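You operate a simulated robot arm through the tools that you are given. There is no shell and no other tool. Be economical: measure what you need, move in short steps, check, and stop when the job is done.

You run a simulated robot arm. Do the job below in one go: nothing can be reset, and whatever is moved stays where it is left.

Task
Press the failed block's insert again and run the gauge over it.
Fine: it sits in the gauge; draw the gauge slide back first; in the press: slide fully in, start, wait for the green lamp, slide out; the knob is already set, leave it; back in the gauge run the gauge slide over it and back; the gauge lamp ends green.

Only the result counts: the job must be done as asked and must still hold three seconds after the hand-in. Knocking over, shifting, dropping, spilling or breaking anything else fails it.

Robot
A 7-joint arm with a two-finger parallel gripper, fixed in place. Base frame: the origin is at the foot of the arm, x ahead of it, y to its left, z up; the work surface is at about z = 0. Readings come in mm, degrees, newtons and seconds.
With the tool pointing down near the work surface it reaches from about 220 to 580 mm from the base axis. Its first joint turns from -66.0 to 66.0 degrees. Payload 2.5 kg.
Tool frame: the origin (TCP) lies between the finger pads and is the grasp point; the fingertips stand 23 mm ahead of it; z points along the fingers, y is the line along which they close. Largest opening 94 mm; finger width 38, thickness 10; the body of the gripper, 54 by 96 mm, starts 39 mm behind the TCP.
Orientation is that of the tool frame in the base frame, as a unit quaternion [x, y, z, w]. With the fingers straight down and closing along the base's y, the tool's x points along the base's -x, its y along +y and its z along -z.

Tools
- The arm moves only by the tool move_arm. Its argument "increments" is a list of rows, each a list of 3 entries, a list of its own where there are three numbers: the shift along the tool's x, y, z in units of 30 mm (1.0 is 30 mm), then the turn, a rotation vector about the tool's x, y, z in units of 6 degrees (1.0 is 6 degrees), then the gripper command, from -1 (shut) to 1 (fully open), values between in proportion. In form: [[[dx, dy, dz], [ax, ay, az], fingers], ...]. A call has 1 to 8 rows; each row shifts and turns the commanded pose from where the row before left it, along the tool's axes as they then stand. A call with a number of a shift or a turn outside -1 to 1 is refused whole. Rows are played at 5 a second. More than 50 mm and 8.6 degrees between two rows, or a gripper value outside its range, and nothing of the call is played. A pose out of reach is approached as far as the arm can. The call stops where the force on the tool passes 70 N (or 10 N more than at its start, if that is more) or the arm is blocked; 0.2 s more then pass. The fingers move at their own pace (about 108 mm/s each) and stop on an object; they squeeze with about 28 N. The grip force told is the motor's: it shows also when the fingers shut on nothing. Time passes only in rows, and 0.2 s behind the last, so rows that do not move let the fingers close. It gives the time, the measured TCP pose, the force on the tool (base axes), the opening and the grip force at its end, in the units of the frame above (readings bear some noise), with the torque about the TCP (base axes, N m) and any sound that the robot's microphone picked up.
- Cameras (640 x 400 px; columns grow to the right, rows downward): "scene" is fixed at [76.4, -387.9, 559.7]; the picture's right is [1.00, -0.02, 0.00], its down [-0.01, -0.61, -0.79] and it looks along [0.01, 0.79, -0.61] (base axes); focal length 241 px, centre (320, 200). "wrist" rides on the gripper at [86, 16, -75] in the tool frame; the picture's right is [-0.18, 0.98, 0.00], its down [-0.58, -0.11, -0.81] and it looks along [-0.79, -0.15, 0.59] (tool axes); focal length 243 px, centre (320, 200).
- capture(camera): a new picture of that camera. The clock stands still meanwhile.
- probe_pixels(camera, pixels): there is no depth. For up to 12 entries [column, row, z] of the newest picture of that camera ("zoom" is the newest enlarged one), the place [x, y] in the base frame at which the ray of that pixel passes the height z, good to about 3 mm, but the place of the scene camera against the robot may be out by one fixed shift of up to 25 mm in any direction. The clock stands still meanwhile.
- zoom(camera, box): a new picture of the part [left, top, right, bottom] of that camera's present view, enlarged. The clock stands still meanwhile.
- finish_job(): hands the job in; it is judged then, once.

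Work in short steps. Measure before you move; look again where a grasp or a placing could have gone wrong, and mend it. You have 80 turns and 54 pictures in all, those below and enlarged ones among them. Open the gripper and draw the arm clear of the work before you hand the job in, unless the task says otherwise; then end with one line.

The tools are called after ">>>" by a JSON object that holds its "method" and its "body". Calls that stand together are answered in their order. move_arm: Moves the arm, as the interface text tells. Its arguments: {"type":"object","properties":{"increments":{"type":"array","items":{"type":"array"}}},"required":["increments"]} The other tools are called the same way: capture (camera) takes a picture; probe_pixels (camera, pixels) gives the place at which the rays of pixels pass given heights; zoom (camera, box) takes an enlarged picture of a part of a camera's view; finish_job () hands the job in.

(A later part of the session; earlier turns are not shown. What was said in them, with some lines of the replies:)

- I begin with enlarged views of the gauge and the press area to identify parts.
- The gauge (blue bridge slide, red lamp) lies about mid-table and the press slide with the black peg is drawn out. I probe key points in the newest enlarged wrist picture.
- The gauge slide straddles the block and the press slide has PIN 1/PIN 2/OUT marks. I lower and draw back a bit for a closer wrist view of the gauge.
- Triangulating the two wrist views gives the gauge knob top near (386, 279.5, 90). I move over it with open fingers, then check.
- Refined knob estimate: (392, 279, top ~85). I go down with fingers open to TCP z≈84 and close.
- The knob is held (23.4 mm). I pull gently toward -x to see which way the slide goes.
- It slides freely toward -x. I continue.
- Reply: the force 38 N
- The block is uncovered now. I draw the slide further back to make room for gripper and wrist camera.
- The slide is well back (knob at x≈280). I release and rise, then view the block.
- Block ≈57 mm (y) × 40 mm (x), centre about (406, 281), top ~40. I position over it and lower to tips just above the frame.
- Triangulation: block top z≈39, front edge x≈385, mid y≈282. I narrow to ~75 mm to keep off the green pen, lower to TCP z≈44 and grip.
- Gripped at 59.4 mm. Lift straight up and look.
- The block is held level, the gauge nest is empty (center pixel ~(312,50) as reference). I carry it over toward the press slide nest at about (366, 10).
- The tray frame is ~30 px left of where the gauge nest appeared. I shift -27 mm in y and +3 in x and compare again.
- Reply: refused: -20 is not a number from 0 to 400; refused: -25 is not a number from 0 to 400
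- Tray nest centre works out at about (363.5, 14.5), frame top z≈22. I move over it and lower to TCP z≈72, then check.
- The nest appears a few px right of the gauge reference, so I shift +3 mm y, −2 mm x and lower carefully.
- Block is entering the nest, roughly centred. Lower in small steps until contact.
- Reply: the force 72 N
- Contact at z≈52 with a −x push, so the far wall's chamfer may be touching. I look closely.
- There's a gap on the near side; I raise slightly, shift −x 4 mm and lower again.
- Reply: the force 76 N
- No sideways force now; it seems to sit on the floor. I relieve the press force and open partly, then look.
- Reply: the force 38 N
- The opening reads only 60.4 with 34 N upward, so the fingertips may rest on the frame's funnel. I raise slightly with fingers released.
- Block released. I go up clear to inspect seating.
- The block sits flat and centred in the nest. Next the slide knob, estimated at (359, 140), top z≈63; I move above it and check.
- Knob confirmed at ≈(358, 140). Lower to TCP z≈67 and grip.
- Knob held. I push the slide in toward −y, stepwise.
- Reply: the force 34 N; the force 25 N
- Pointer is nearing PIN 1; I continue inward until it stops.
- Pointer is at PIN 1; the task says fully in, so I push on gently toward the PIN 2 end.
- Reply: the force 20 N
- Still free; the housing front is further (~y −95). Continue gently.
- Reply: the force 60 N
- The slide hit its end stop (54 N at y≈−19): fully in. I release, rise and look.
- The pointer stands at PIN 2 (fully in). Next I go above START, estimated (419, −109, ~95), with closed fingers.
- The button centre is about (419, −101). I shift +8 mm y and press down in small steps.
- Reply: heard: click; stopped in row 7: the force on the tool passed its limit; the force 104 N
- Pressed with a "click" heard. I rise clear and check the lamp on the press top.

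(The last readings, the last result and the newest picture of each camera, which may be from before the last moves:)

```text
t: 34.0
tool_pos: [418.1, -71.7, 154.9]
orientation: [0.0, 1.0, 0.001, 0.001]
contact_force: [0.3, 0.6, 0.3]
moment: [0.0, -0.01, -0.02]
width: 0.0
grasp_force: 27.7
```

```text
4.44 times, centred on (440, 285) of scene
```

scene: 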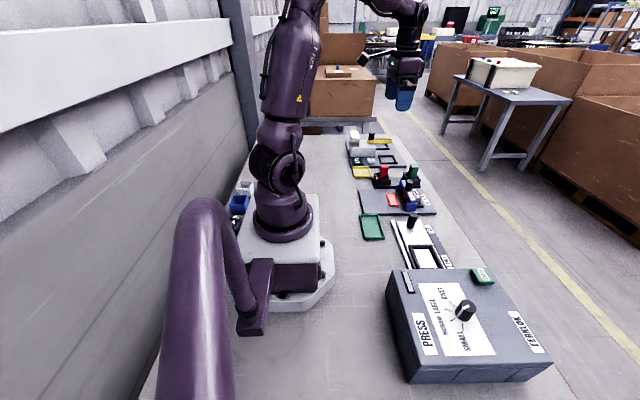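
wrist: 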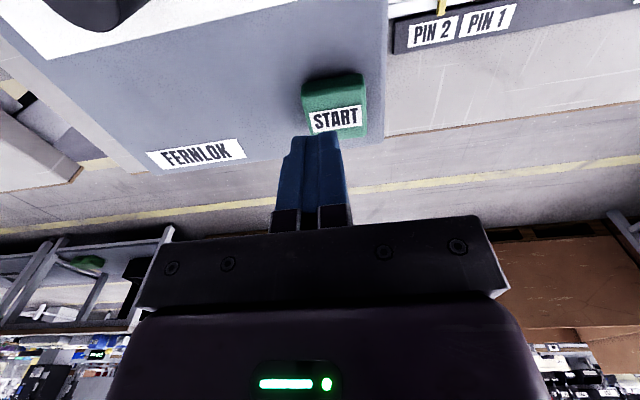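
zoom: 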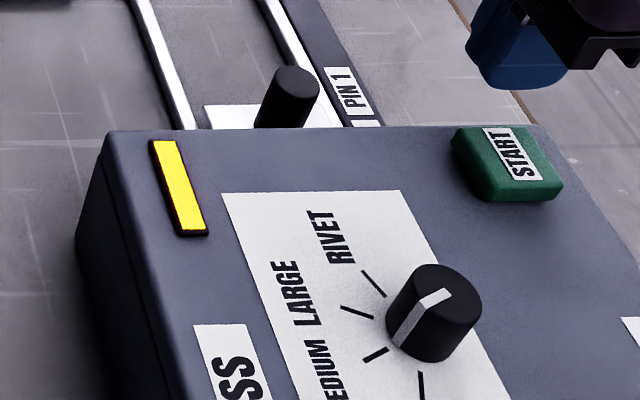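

Lamp is yellow (running). While waiting I move back above the slide knob and open.

>>> {"method": "move_arm", "body": {"increments": [[[0.66, 0.58, 0], [0, 0, 0], -1], [[0.66, 0.58, 0], [0, 0, 0], 0.2], [[0.65, 0.58, 0], [0, 0, 0], 0.2], [[0, 0, 0], [0, 0, 0], 0.2], [[0, 0, 0], [0, 0, 0], 0.2], [[0, 0, 0], [0, 0, 0], 0.2], [[0, 0, 0], [0, 0, 0], 0.2], [[0, 0, 0], [0, 0, 0], 0.2]]}}

>>> {"method": "move_arm", "body": {"increments": [[[0, 0, 0], [0, 0, 0], 0.2], [[0, 0, 0], [0, 0, 0], 0.2], [[0, 0, 0], [0, 0, 0], 0.2], [[0, 0, 0], [0, 0, 0], 0.2], [[0, 0, 0], [0, 0, 0], 0.2], [[0, 0, 0], [0, 0, 0], 0.2], [[0, 0, 0], [0, 0, 0], 0.2], [[0, 0, 0], [0, 0, 0], 0.2]]}}

>>> {"method": "zoom", "body": {"camera": "scene", "box": [380, 220, 500, 310]}}

```text
t: 35.8
tool_pos: [360.3, -16.8, 154.0]
orientation: [-0.001, 1.0, 0.0, 0.001]
contact_force: [1.2, 0.5, -0.1]
moment: [-0.01, 0.0, 0.02]
width: 56.3
grasp_force: 0.1
```

```text
t: 37.6
tool_pos: [361.1, -16.1, 153.6]
orientation: [0.001, 1.0, 0.0, 0.001]
contact_force: [1.0, 0.3, -0.5]
moment: [0.0, 0.0, -0.02]
width: 56.4
grasp_force: 0.1
```

```text
4.44 times, centred on (440, 265) of scene
```

zoom: 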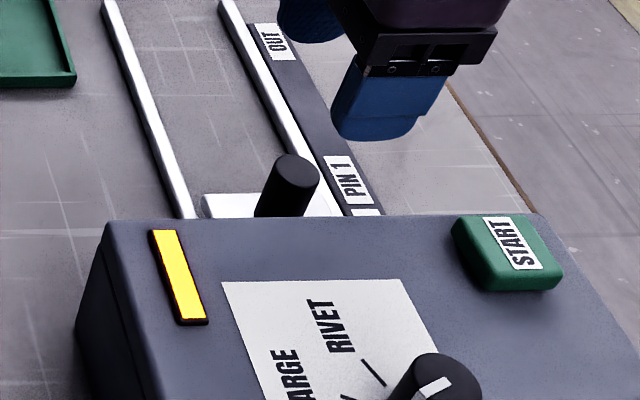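

Still yellow; I wait longer.

>>> {"method": "move_arm", "body": {"increments": [[[0, 0, 0], [0, 0, 0], 0.2], [[0, 0, 0], [0, 0, 0], 0.2], [[0, 0, 0], [0, 0, 0], 0.2], [[0, 0, 0], [0, 0, 0], 0.2], [[0, 0, 0], [0, 0, 0], 0.2], [[0, 0, 0], [0, 0, 0], 0.2], [[0, 0, 0], [0, 0, 0], 0.2], [[0, 0, 0], [0, 0, 0], 0.2]]}}

>>> {"method": "move_arm", "body": {"increments": [[[0, 0, 0], [0, 0, 0], 0.2], [[0, 0, 0], [0, 0, 0], 0.2], [[0, 0, 0], [0, 0, 0], 0.2], [[0, 0, 0], [0, 0, 0], 0.2], [[0, 0, 0], [0, 0, 0], 0.2], [[0, 0, 0], [0, 0, 0], 0.2], [[0, 0, 0], [0, 0, 0], 0.2], [[0, 0, 0], [0, 0, 0], 0.2]]}}

>>> {"method": "move_arm", "body": {"increments": [[[0, 0, 0], [0, 0, 0], 0.2], [[0, 0, 0], [0, 0, 0], 0.2], [[0, 0, 0], [0, 0, 0], 0.2], [[0, 0, 0], [0, 0, 0], 0.2], [[0, 0, 0], [0, 0, 0], 0.2], [[0, 0, 0], [0, 0, 0], 0.2], [[0, 0, 0], [0, 0, 0], 0.2], [[0, 0, 0], [0, 0, 0], 0.2]]}}

>>> {"method": "zoom", "body": {"camera": "scene", "box": [380, 220, 500, 310]}}

```text
t: 39.4
tool_pos: [360.4, -18.6, 154.6]
orientation: [0.0, 1.0, 0.0, 0.001]
contact_force: [0.4, 0.4, -0.5]
moment: [-0.03, -0.02, 0.0]
width: 56.5
grasp_force: 0.1
```

```text
t: 41.2
tool_pos: [359.7, -17.2, 154.0]
orientation: [0.001, 1.0, 0.0, 0.001]
contact_force: [0.7, -0.4, 0.3]
moment: [0.01, -0.01, 0.03]
width: 56.4
grasp_force: 0.1
```

```text
t: 43.0
tool_pos: [359.6, -17.8, 154.8]
orientation: [-0.001, 1.0, 0.0, 0.002]
contact_force: [0.5, -0.4, 0.7]
moment: [0.01, 0.01, 0.01]
width: 56.3
grasp_force: 0.0
```

```text
4.44 times, centred on (440, 265) of scene
```

zoom: 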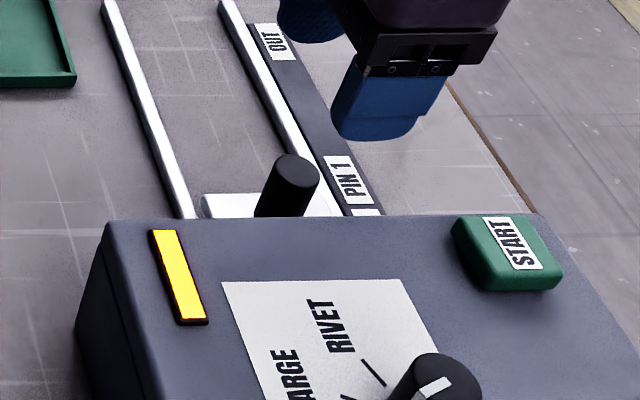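

Still yellow after ~10 s; I wait about 12 s more before using another picture.

>>> {"method": "move_arm", "body": {"increments": [[[0, 0, 0], [0, 0, 0], 0.2], [[0, 0, 0], [0, 0, 0], 0.2], [[0, 0, 0], [0, 0, 0], 0.2], [[0, 0, 0], [0, 0, 0], 0.2], [[0, 0, 0], [0, 0, 0], 0.2], [[0, 0, 0], [0, 0, 0], 0.2], [[0, 0, 0], [0, 0, 0], 0.2], [[0, 0, 0], [0, 0, 0], 0.2]]}}

>>> {"method": "move_arm", "body": {"increments": [[[0, 0, 0], [0, 0, 0], 0.2], [[0, 0, 0], [0, 0, 0], 0.2], [[0, 0, 0], [0, 0, 0], 0.2], [[0, 0, 0], [0, 0, 0], 0.2], [[0, 0, 0], [0, 0, 0], 0.2], [[0, 0, 0], [0, 0, 0], 0.2], [[0, 0, 0], [0, 0, 0], 0.2], [[0, 0, 0], [0, 0, 0], 0.2]]}}

>>> {"method": "move_arm", "body": {"increments": [[[0, 0, 0], [0, 0, 0], 0.2], [[0, 0, 0], [0, 0, 0], 0.2], [[0, 0, 0], [0, 0, 0], 0.2], [[0, 0, 0], [0, 0, 0], 0.2], [[0, 0, 0], [0, 0, 0], 0.2], [[0, 0, 0], [0, 0, 0], 0.2], [[0, 0, 0], [0, 0, 0], 0.2], [[0, 0, 0], [0, 0, 0], 0.2]]}}

>>> {"method": "move_arm", "body": {"increments": [[[0, 0, 0], [0, 0, 0], 0.2], [[0, 0, 0], [0, 0, 0], 0.2], [[0, 0, 0], [0, 0, 0], 0.2], [[0, 0, 0], [0, 0, 0], 0.2], [[0, 0, 0], [0, 0, 0], 0.2], [[0, 0, 0], [0, 0, 0], 0.2], [[0, 0, 0], [0, 0, 0], 0.2], [[0, 0, 0], [0, 0, 0], 0.2]]}}

>>> {"method": "move_arm", "body": {"increments": [[[0, 0, 0], [0, 0, 0], 0.2], [[0, 0, 0], [0, 0, 0], 0.2], [[0, 0, 0], [0, 0, 0], 0.2], [[0, 0, 0], [0, 0, 0], 0.2], [[0, 0, 0], [0, 0, 0], 0.2], [[0, 0, 0], [0, 0, 0], 0.2], [[0, 0, 0], [0, 0, 0], 0.2], [[0, 0, 0], [0, 0, 0], 0.2]]}}

>>> {"method": "move_arm", "body": {"increments": [[[0, 0, 0], [0, 0, 0], 0.2], [[0, 0, 0], [0, 0, 0], 0.2], [[0, 0, 0], [0, 0, 0], 0.2], [[0, 0, 0], [0, 0, 0], 0.2], [[0, 0, 0], [0, 0, 0], 0.2], [[0, 0, 0], [0, 0, 0], 0.2], [[0, 0, 0], [0, 0, 0], 0.2], [[0, 0, 0], [0, 0, 0], 0.2]]}}

>>> {"method": "zoom", "body": {"camera": "scene", "box": [380, 220, 500, 310]}}

```text
t: 44.8
tool_pos: [360.2, -17.5, 153.6]
orientation: [-0.001, 1.0, 0.0, 0.001]
contact_force: [0.7, -0.2, 0.0]
moment: [-0.05, -0.01, 0.01]
width: 56.4
grasp_force: 0.0
```

```text
t: 46.6
tool_pos: [360.8, -17.1, 153.1]
orientation: [0.0, 1.0, 0.0, 0.0]
contact_force: [1.2, -0.1, -0.2]
moment: [-0.01, 0.01, -0.02]
width: 56.2
grasp_force: 0.0
```

```text
t: 48.4
tool_pos: [360.4, -16.3, 153.7]
orientation: [-0.001, 1.0, 0.0, 0.001]
contact_force: [-0.7, 0.4, -0.2]
moment: [0.03, 0.01, -0.01]
width: 56.5
grasp_force: 0.1
```

```text
t: 50.2
tool_pos: [359.8, -17.1, 153.9]
orientation: [0.0, 1.0, 0.0, 0.001]
contact_force: [-0.3, 0.4, -0.3]
moment: [-0.05, 0.01, 0.02]
width: 56.2
grasp_force: 0.0
```

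```text
t: 52.0
tool_pos: [360.3, -17.1, 154.5]
orientation: [0.0, 1.0, 0.0, 0.001]
contact_force: [0.2, 0.5, -0.2]
moment: [-0.01, 0.03, 0.02]
width: 56.1
grasp_force: 0.1
```

```text
t: 53.8
tool_pos: [359.9, -17.3, 153.3]
orientation: [0.0, 1.0, 0.0, 0.002]
contact_force: [-0.1, 0.6, -0.8]
moment: [0.02, 0.04, -0.02]
width: 56.3
grasp_force: 0.0
```

```text
4.44 times, centred on (440, 265) of scene
```

zoom: 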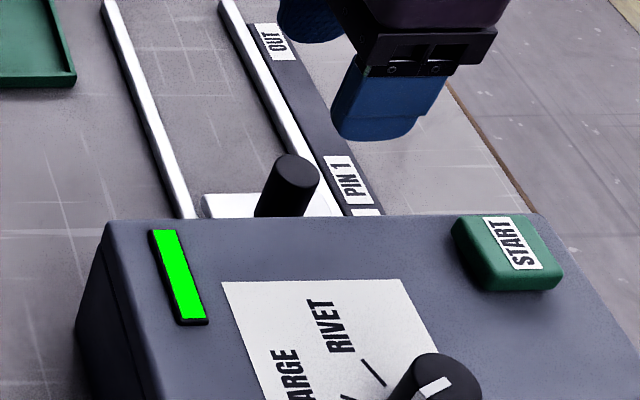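

Green lamp. I lower onto the knob at (359, −19) and grip.

>>> {"method": "move_arm", "body": {"increments": [[[0.03, -0.06, 0.8], [0, 0, 0], 0.2], [[0, 0, 0.8], [0, 0, 0], 0.2], [[0, 0, 0.8], [0, 0, 0], 0.2], [[0, 0, 0.5], [0, 0, 0], 0.2], [[0, 0, 0], [0, 0, 0], -1], [[0, 0, 0], [0, 0, 0], -1], [[0, 0, 0], [0, 0, 0], -1]]}}

```text
t: 55.4
tool_pos: [360.0, -20.6, 68.1]
orientation: [0.001, 1.0, 0.0, 0.001]
contact_force: [1.6, 2.7, -4.2]
moment: [0.49, 0.03, -0.03]
width: 23.6
grasp_force: 45.1
```

Held. Now I draw the slide out toward +y (to knob y≈139).

>>> {"method": "move_arm", "body": {"increments": [[[0, 0.3, 0], [0, 0, 0], -1], [[0, 0.4, 0], [0, 0, 0], -1], [[0, 0.4, 0], [0, 0, 0], -1], [[0, 0.4, 0], [0, 0, 0], -1], [[0, 0.4, 0], [0, 0, 0], -1], [[0, 0.4, 0], [0, 0, 0], -1], [[0, 0.4, 0], [0, 0, 0], -1], [[0, 0.4, 0], [0, 0, 0], -1]]}}

>>> {"method": "move_arm", "body": {"increments": [[[0, 0.4, 0], [0, 0, 0], -1], [[0, 0.4, 0], [0, 0, 0], -1], [[0, 0.4, 0], [0, 0, 0], -1], [[0, 0.4, 0], [0, 0, 0], -1], [[0, 0.3, 0], [0, 0, 0], -1], [[0, 0.2, 0], [0, 0, 0], -1]]}}

```text
t: 57.2
tool_pos: [360.8, 74.7, 68.7]
orientation: [-0.001, 1.0, 0.0, 0.001]
contact_force: [6.4, -1.9, -6.6]
moment: [0.46, 0.46, 0.11]
width: 23.7
grasp_force: 44.8
```

```text
t: 58.6
tool_pos: [359.4, 136.3, 69.7]
orientation: [-0.001, 1.0, -0.001, 0.001]
contact_force: [-7.6, 0.4, 28.9]
moment: [-0.42, 0.49, -0.08]
width: 23.6
grasp_force: 44.8
```

>>> {"method": "move_arm", "body": {"increments": [[[0, 0.12, 0], [0, 0, 0], -1], [[0, 0.1, 0], [0, 0, 0], -1]]}}

```text
t: 59.2
tool_pos: [361.0, 139.7, 68.0]
orientation: [0.001, 1.0, -0.002, 0.002]
contact_force: [-10.2, -13.7, 29.7]
moment: [0.29, -0.44, -0.05]
width: 24.0
grasp_force: 45.5
```

At the outer stop. I release, rise and move over the block for a look.

>>> {"method": "move_arm", "body": {"increments": [[[0, -0.1, 0], [0, 0, 0], 0.5], [[0, 0, 0], [0, 0, 0], 0.6], [[0, 0, -0.8], [0, 0, 0], 0.6], [[0, 0, -0.8], [0, 0, 0], 0.6], [[0, -0.9, -0.5], [0, 0, 0], 0.6], [[0.35, -1, 0], [0, 0, 0], 0.6], [[0.35, -1, 0], [0, 0, 0], 0.6], [[0.4, -1, 0], [0, 0, 0], 0.6]]}}

>>> {"method": "zoom", "body": {"camera": "wrist", "box": [240, 40, 440, 165]}}

```text
t: 61.0
tool_pos: [327.5, 20.7, 129.7]
orientation: [0.001, 1.0, 0.0, 0.001]
contact_force: [0.2, 0.1, 0.7]
moment: [-0.02, 0.03, 0.0]
width: 75.0
grasp_force: 0.1
```

```text
3.20 times, centred on (340, 102) of wrist
```

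zoom: 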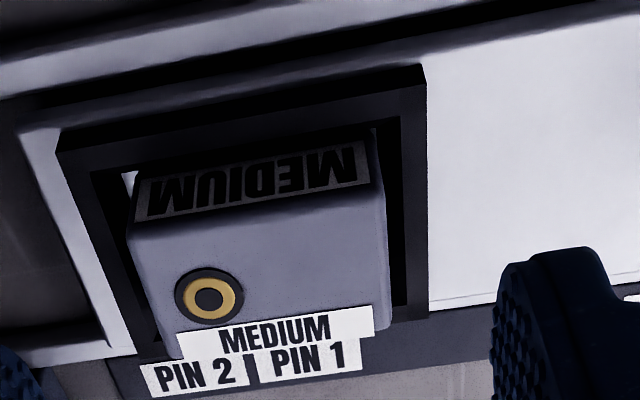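

The insert is now flush. Block centre ≈(359, 17.5); I lower to TCP z≈54 and grip.

>>> {"method": "move_arm", "body": {"increments": [[[-0.53, -0.1, 0], [0, 0, 0], 0.6], [[-0.52, 0, 0.5], [0, 0, 0], 0.6], [[0, 0, 0.7], [0, 0, 0], 0.6], [[0, 0, 0.7], [0, 0, 0], 0.6], [[0, 0, 0.62], [0, 0, 0], 0.6], [[0, 0, 0], [0, 0, 0], -1], [[0, 0, 0], [0, 0, 0], -1], [[0, 0, 0], [0, 0, 0], -1]]}}

```text
t: 62.8
tool_pos: [358.5, 17.4, 54.3]
orientation: [0.001, 1.0, -0.002, 0.0]
contact_force: [-4.5, -16.2, 8.9]
moment: [-0.33, 0.21, 0.16]
width: 59.4
grasp_force: 28.0
```

Gripped at 59.4. Lift and carry back to the gauge.

>>> {"method": "move_arm", "body": {"increments": [[[0, 0, -0.4], [0, 0, 0], -1], [[0, 0, -0.8], [0, 0, 0], -1], [[0, 0, -1], [0, 0, 0], -1], [[0, 0, -1], [0, 0, 0], -1]]}}

>>> {"method": "move_arm", "body": {"increments": [[[-0.2, 1, 0], [0, 0, 0], -1], [[-0.2, 1, 0], [0, 0, 0], -1], [[-0.2, 1, 0], [0, 0, 0], -1], [[-0.2, 1, 0], [0, 0, 0], -1], [[-0.2, 1, 0], [0, 0, 0], -1], [[-0.2, 1, 0], [0, 0, 0], -1], [[-0.2, 1, 0], [0, 0, 0], -1], [[-0.2, 1, 0], [0, 0, 0], -1]]}}

```text
t: 63.8
tool_pos: [359.8, 18.2, 151.0]
orientation: [0.0, 1.0, 0.0, 0.001]
contact_force: [0.0, 0.1, -0.7]
moment: [-0.03, 0.0, -0.03]
width: 59.7
grasp_force: 27.9
```

```text
t: 65.6
tool_pos: [407.9, 257.0, 148.8]
orientation: [0.0, 1.0, 0.0, 0.001]
contact_force: [0.2, -0.4, -1.0]
moment: [0.0, -0.02, 0.01]
width: 59.4
grasp_force: 28.3
```

Move to the recorded grasp place (406.4, 281) and compare.

>>> {"method": "move_arm", "body": {"increments": [[[0.03, 0.5, 0], [0, 0, 0], -1], [[0, 0.3, 0.4], [0, 0, 0], -1], [[0, 0, 0.8], [0, 0, 0], -1], [[0, 0, 0.8], [0, 0, 0], -1]]}}

>>> {"method": "zoom", "body": {"camera": "wrist", "box": [190, 20, 430, 200]}}

```text
t: 66.6
tool_pos: [406.7, 282.0, 90.4]
orientation: [0.0, 1.0, 0.0, 0.0]
contact_force: [0.0, -0.1, -1.3]
moment: [-0.03, 0.02, 0.0]
width: 59.7
grasp_force: 28.3
```

```text
2.22 times, centred on (310, 110) of wrist
```

zoom: 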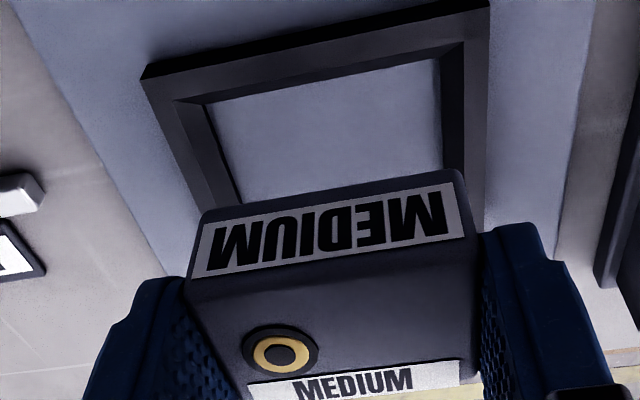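

Aligned as at the start. Lower to z≈52, then small steps.

>>> {"method": "move_arm", "body": {"increments": [[[0, -0.02, 0.5], [0, 0, 0], -1], [[0, 0, 0.5], [0, 0, 0], -1], [[0, 0, 0.25], [0, 0, 0], -1], [[0, 0, 0.08], [0, 0, 0], -1]]}}

```text
t: 67.6
tool_pos: [406.1, 283.0, 52.4]
orientation: [0.0, 1.0, 0.0, 0.001]
contact_force: [-0.6, -0.6, 0.0]
moment: [0.02, 0.01, 0.0]
width: 59.3
grasp_force: 27.9
```

>>> {"method": "move_arm", "body": {"increments": [[[0, -0.03, 0.08], [0, 0, 0], -1], [[0, 0, 0.07], [0, 0, 0], -1]]}}

```text
t: 68.2
tool_pos: [405.6, 281.6, 46.9]
orientation: [0.0, 1.0, -0.001, 0.0]
contact_force: [-2.1, -2.2, 5.3]
moment: [0.04, 0.12, 0.07]
width: 59.5
grasp_force: 27.6
```

Light contact at z≈47, just as expected for seated. One mm more, then release partly and rise.

>>> {"method": "move_arm", "body": {"increments": [[[0, 0, 0.03], [0, 0, 0], -1], [[0, 0, 0], [0, 0, 0], 0.5], [[0, 0, 0], [0, 0, 0], 0.5]]}}

>>> {"method": "move_arm", "body": {"increments": [[[0, 0, -0.4], [0, 0, 0], 0.5], [[0, 0, -0.8], [0, 0, 0], 0.5], [[0, 0, -1], [0, 0, 0], 0.5], [[1, 0, -1], [0, 0, 0], 0.5], [[1, 0, 0], [0, 0, 0], 0.5], [[1, 0, 0], [0, 0, 0], 0.5]]}}

>>> {"method": "zoom", "body": {"camera": "wrist", "box": [240, 70, 440, 195]}}

```text
t: 69.0
tool_pos: [405.2, 281.9, 45.7]
orientation: [0.0, 1.0, 0.0, 0.0]
contact_force: [-0.6, 0.1, 0.6]
moment: [-0.01, 0.02, -0.01]
width: 70.3
grasp_force: 0.1
```

```text
t: 70.4
tool_pos: [313.5, 279.7, 139.9]
orientation: [0.0, 1.0, -0.001, 0.001]
contact_force: [0.0, 0.0, 0.0]
moment: [-0.02, -0.05, 0.0]
width: 70.5
grasp_force: 0.0
```

```text
3.20 times, centred on (340, 132) of wrist
```

zoom: 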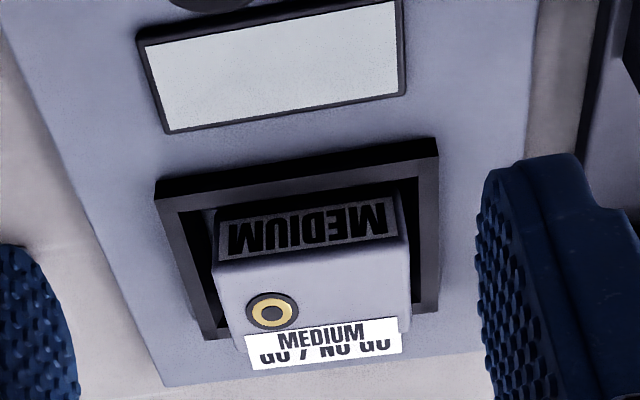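

Block seated flat. Next grip the gauge knob at (280, 279.5).

>>> {"method": "move_arm", "body": {"increments": [[[0.56, 0, 0], [0, 0, 0], 0.5], [[0.56, 0, 0], [0, 0, 0], 0.5], [[0, 0, 0.9], [0, 0, 0], 0.5], [[0, 0, 0.9], [0, 0, 0], 0.5], [[0, 0, 0], [0, 0, 0], -1], [[0, 0, 0], [0, 0, 0], -1], [[0, 0, 0], [0, 0, 0], -1]]}}

```text
t: 72.0
tool_pos: [281.6, 280.1, 88.5]
orientation: [0.001, 1.0, -0.002, 0.002]
contact_force: [-0.9, -12.1, 0.8]
moment: [0.49, -0.07, 0.05]
width: 23.4
grasp_force: 45.1
```

Held. Run the slide over the block toward +x.

>>> {"method": "move_arm", "body": {"increments": [[[-0.4, 0, 0], [0, 0, 0], -1], [[-0.4, 0, 0], [0, 0, 0], -1], [[-0.4, 0, 0], [0, 0, 0], -1], [[-0.4, 0, 0], [0, 0, 0], -1], [[-0.4, 0, 0], [0, 0, 0], -1], [[-0.4, 0, 0], [0, 0, 0], -1], [[-0.4, 0, 0], [0, 0, 0], -1]]}}

>>> {"method": "move_arm", "body": {"increments": [[[-0.25, 0, 0], [0, 0, 0], -1], [[-0.25, 0, 0], [0, 0, 0], -1], [[-0.25, 0, 0], [0, 0, 0], -1], [[-0.25, 0, 0], [0, 0, 0], -1]]}}

```text
t: 73.6
tool_pos: [366.7, 278.4, 87.9]
orientation: [0.001, 1.0, -0.001, 0.001]
contact_force: [-1.7, -25.9, 5.4]
moment: [0.38, 0.13, 0.13]
width: 24.0
grasp_force: 44.2
```

```text
t: 74.6
tool_pos: [396.3, 280.8, 87.6]
orientation: [0.002, 1.0, -0.001, 0.0]
contact_force: [-1.0, -24.3, 2.1]
moment: [0.29, 0.26, 0.2]
width: 23.5
grasp_force: 45.5
```

Past the earlier sticking place (392) freely; continue until the stop.

>>> {"method": "move_arm", "body": {"increments": [[[-0.25, 0, 0], [0, 0, 0], -1], [[-0.2, 0, 0], [0, 0, 0], -1], [[-0.2, 0, 0], [0, 0, 0], -1], [[-0.2, 0, 0], [0, 0, 0], -1]]}}

>>> {"method": "zoom", "body": {"camera": "scene", "box": [370, 150, 450, 220]}}

```text
t: 75.6
tool_pos: [422.4, 280.4, 88.2]
orientation: [0.0, 1.0, -0.001, 0.001]
contact_force: [-0.2, -18.7, -15.2]
moment: [0.49, -1.35, -0.01]
width: 23.7
grasp_force: 44.7
```

```text
5.71 times, centred on (410, 185) of scene
```

zoom: 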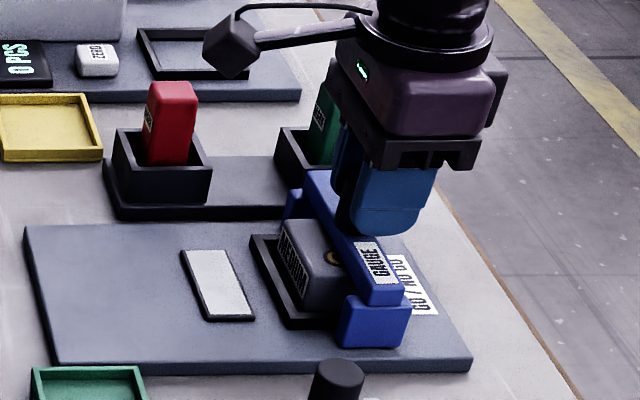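

The beam has nearly cleared the insert, lamp not lit yet. I go a bit further to the end, then back.

>>> {"method": "move_arm", "body": {"increments": [[[-0.2, 0, 0], [0, 0, 0], -1], [[-0.2, 0, 0], [0, 0, 0], -1], [[-0.2, 0, 0], [0, 0, 0], -1], [[-0.2, 0, 0], [0, 0, 0], -1]]}}

```text
t: 76.6
tool_pos: [442.6, 280.2, 87.5]
orientation: [-0.001, 1.0, -0.004, -0.005]
contact_force: [-24.5, -26.9, 6.9]
moment: [0.29, -0.65, 0.1]
width: 23.8
grasp_force: 45.2
```

Stop reached (~443). Now draw it all the way back to x≈281.

>>> {"method": "move_arm", "body": {"increments": [[[0.3, 0, 0], [0, 0, 0], -1], [[0.3, 0, 0], [0, 0, 0], -1], [[0.3, 0, 0], [0, 0, 0], -1], [[0.3, 0, 0], [0, 0, 0], -1], [[0.3, 0, 0], [0, 0, 0], -1], [[0.4, 0, 0], [0, 0, 0], -1], [[0.4, 0, 0], [0, 0, 0], -1], [[0.4, 0, 0], [0, 0, 0], -1]]}}

>>> {"method": "move_arm", "body": {"increments": [[[0.4, 0, 0], [0, 0, 0], -1], [[0.4, 0, 0], [0, 0, 0], -1], [[0.4, 0, 0], [0, 0, 0], -1], [[0.4, 0, 0], [0, 0, 0], -1], [[0.4, 0, 0], [0, 0, 0], -1], [[0.4, 0, 0], [0, 0, 0], -1], [[0.2, 0, 0], [0, 0, 0], -1]]}}

>>> {"method": "zoom", "body": {"camera": "scene", "box": [370, 150, 450, 220]}}

```text
t: 78.4
tool_pos: [364.8, 280.2, 88.3]
orientation: [0.002, 1.0, -0.002, 0.001]
contact_force: [0.9, -25.1, -1.4]
moment: [0.41, 0.64, 0.17]
width: 23.5
grasp_force: 44.9
```

```text
t: 80.0
tool_pos: [288.4, 280.4, 88.0]
orientation: [0.001, 1.0, -0.002, 0.0]
contact_force: [1.2, -29.5, 15.7]
moment: [0.32, -0.18, 0.17]
width: 23.6
grasp_force: 44.8
```

```text
5.71 times, centred on (410, 185) of scene
```

zoom: 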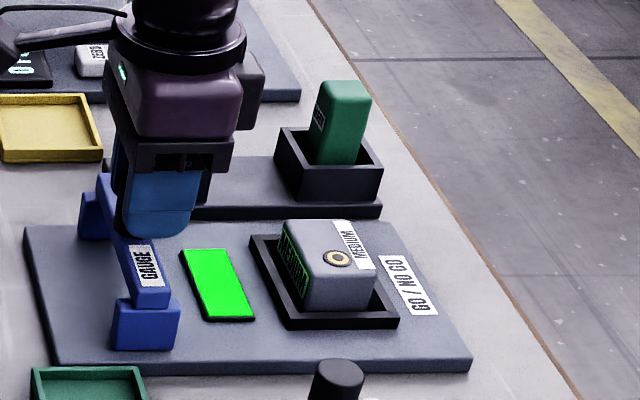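

The gauge lamp is green. I draw the slide the last few mm, release, and rise clear.

>>> {"method": "move_arm", "body": {"increments": [[[0.2, 0, 0], [0, 0, 0], -1], [[0.1, 0, 0], [0, 0, 0], -1], [[0, -0.03, 0], [0, 0, 0], 0.5], [[0, 0, 0], [0, 0, 0], 0.5], [[0, 0, -0.6], [0, 0, 0], 0.5], [[0, 0, -1], [0, 0, 0], 0.5], [[0, 0, -1], [0, 0, 0], 1], [[0, 0, -1], [0, 0, 0], 1]]}}

>>> {"method": "capture", "body": {"camera": "scene"}}

```text
t: 81.8
tool_pos: [276.3, 279.7, 198.7]
orientation: [0.0, 1.0, -0.001, 0.002]
contact_force: [0.1, -0.7, -0.1]
moment: [0.02, -0.01, 0.02]
width: 94.1
grasp_force: 0.0
```

```text
3 pictures are left
```

scene: 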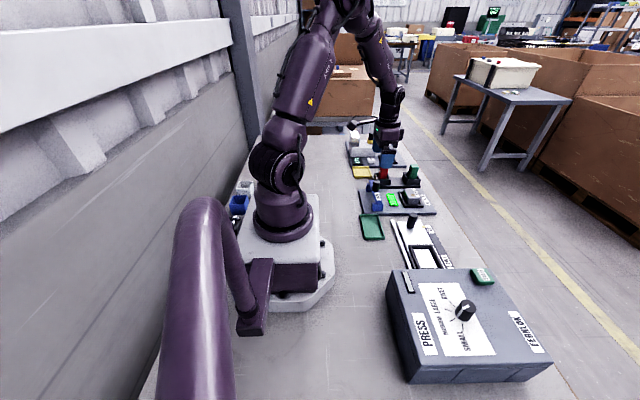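

The gauge lamp at (392,199) is green, the press slide is out and the arm is clear with open fingers. I hand the job in.

>>> {"method": "finish_job", "body": {}}

```text
The job is handed in.
```

The failed block's insert was pressed again with the slide fully in, and the press lamp went green. Back in the gauge, I ran the gauge slide over the block and back; the gauge lamp is green. The arm is clear and the job is handed in.
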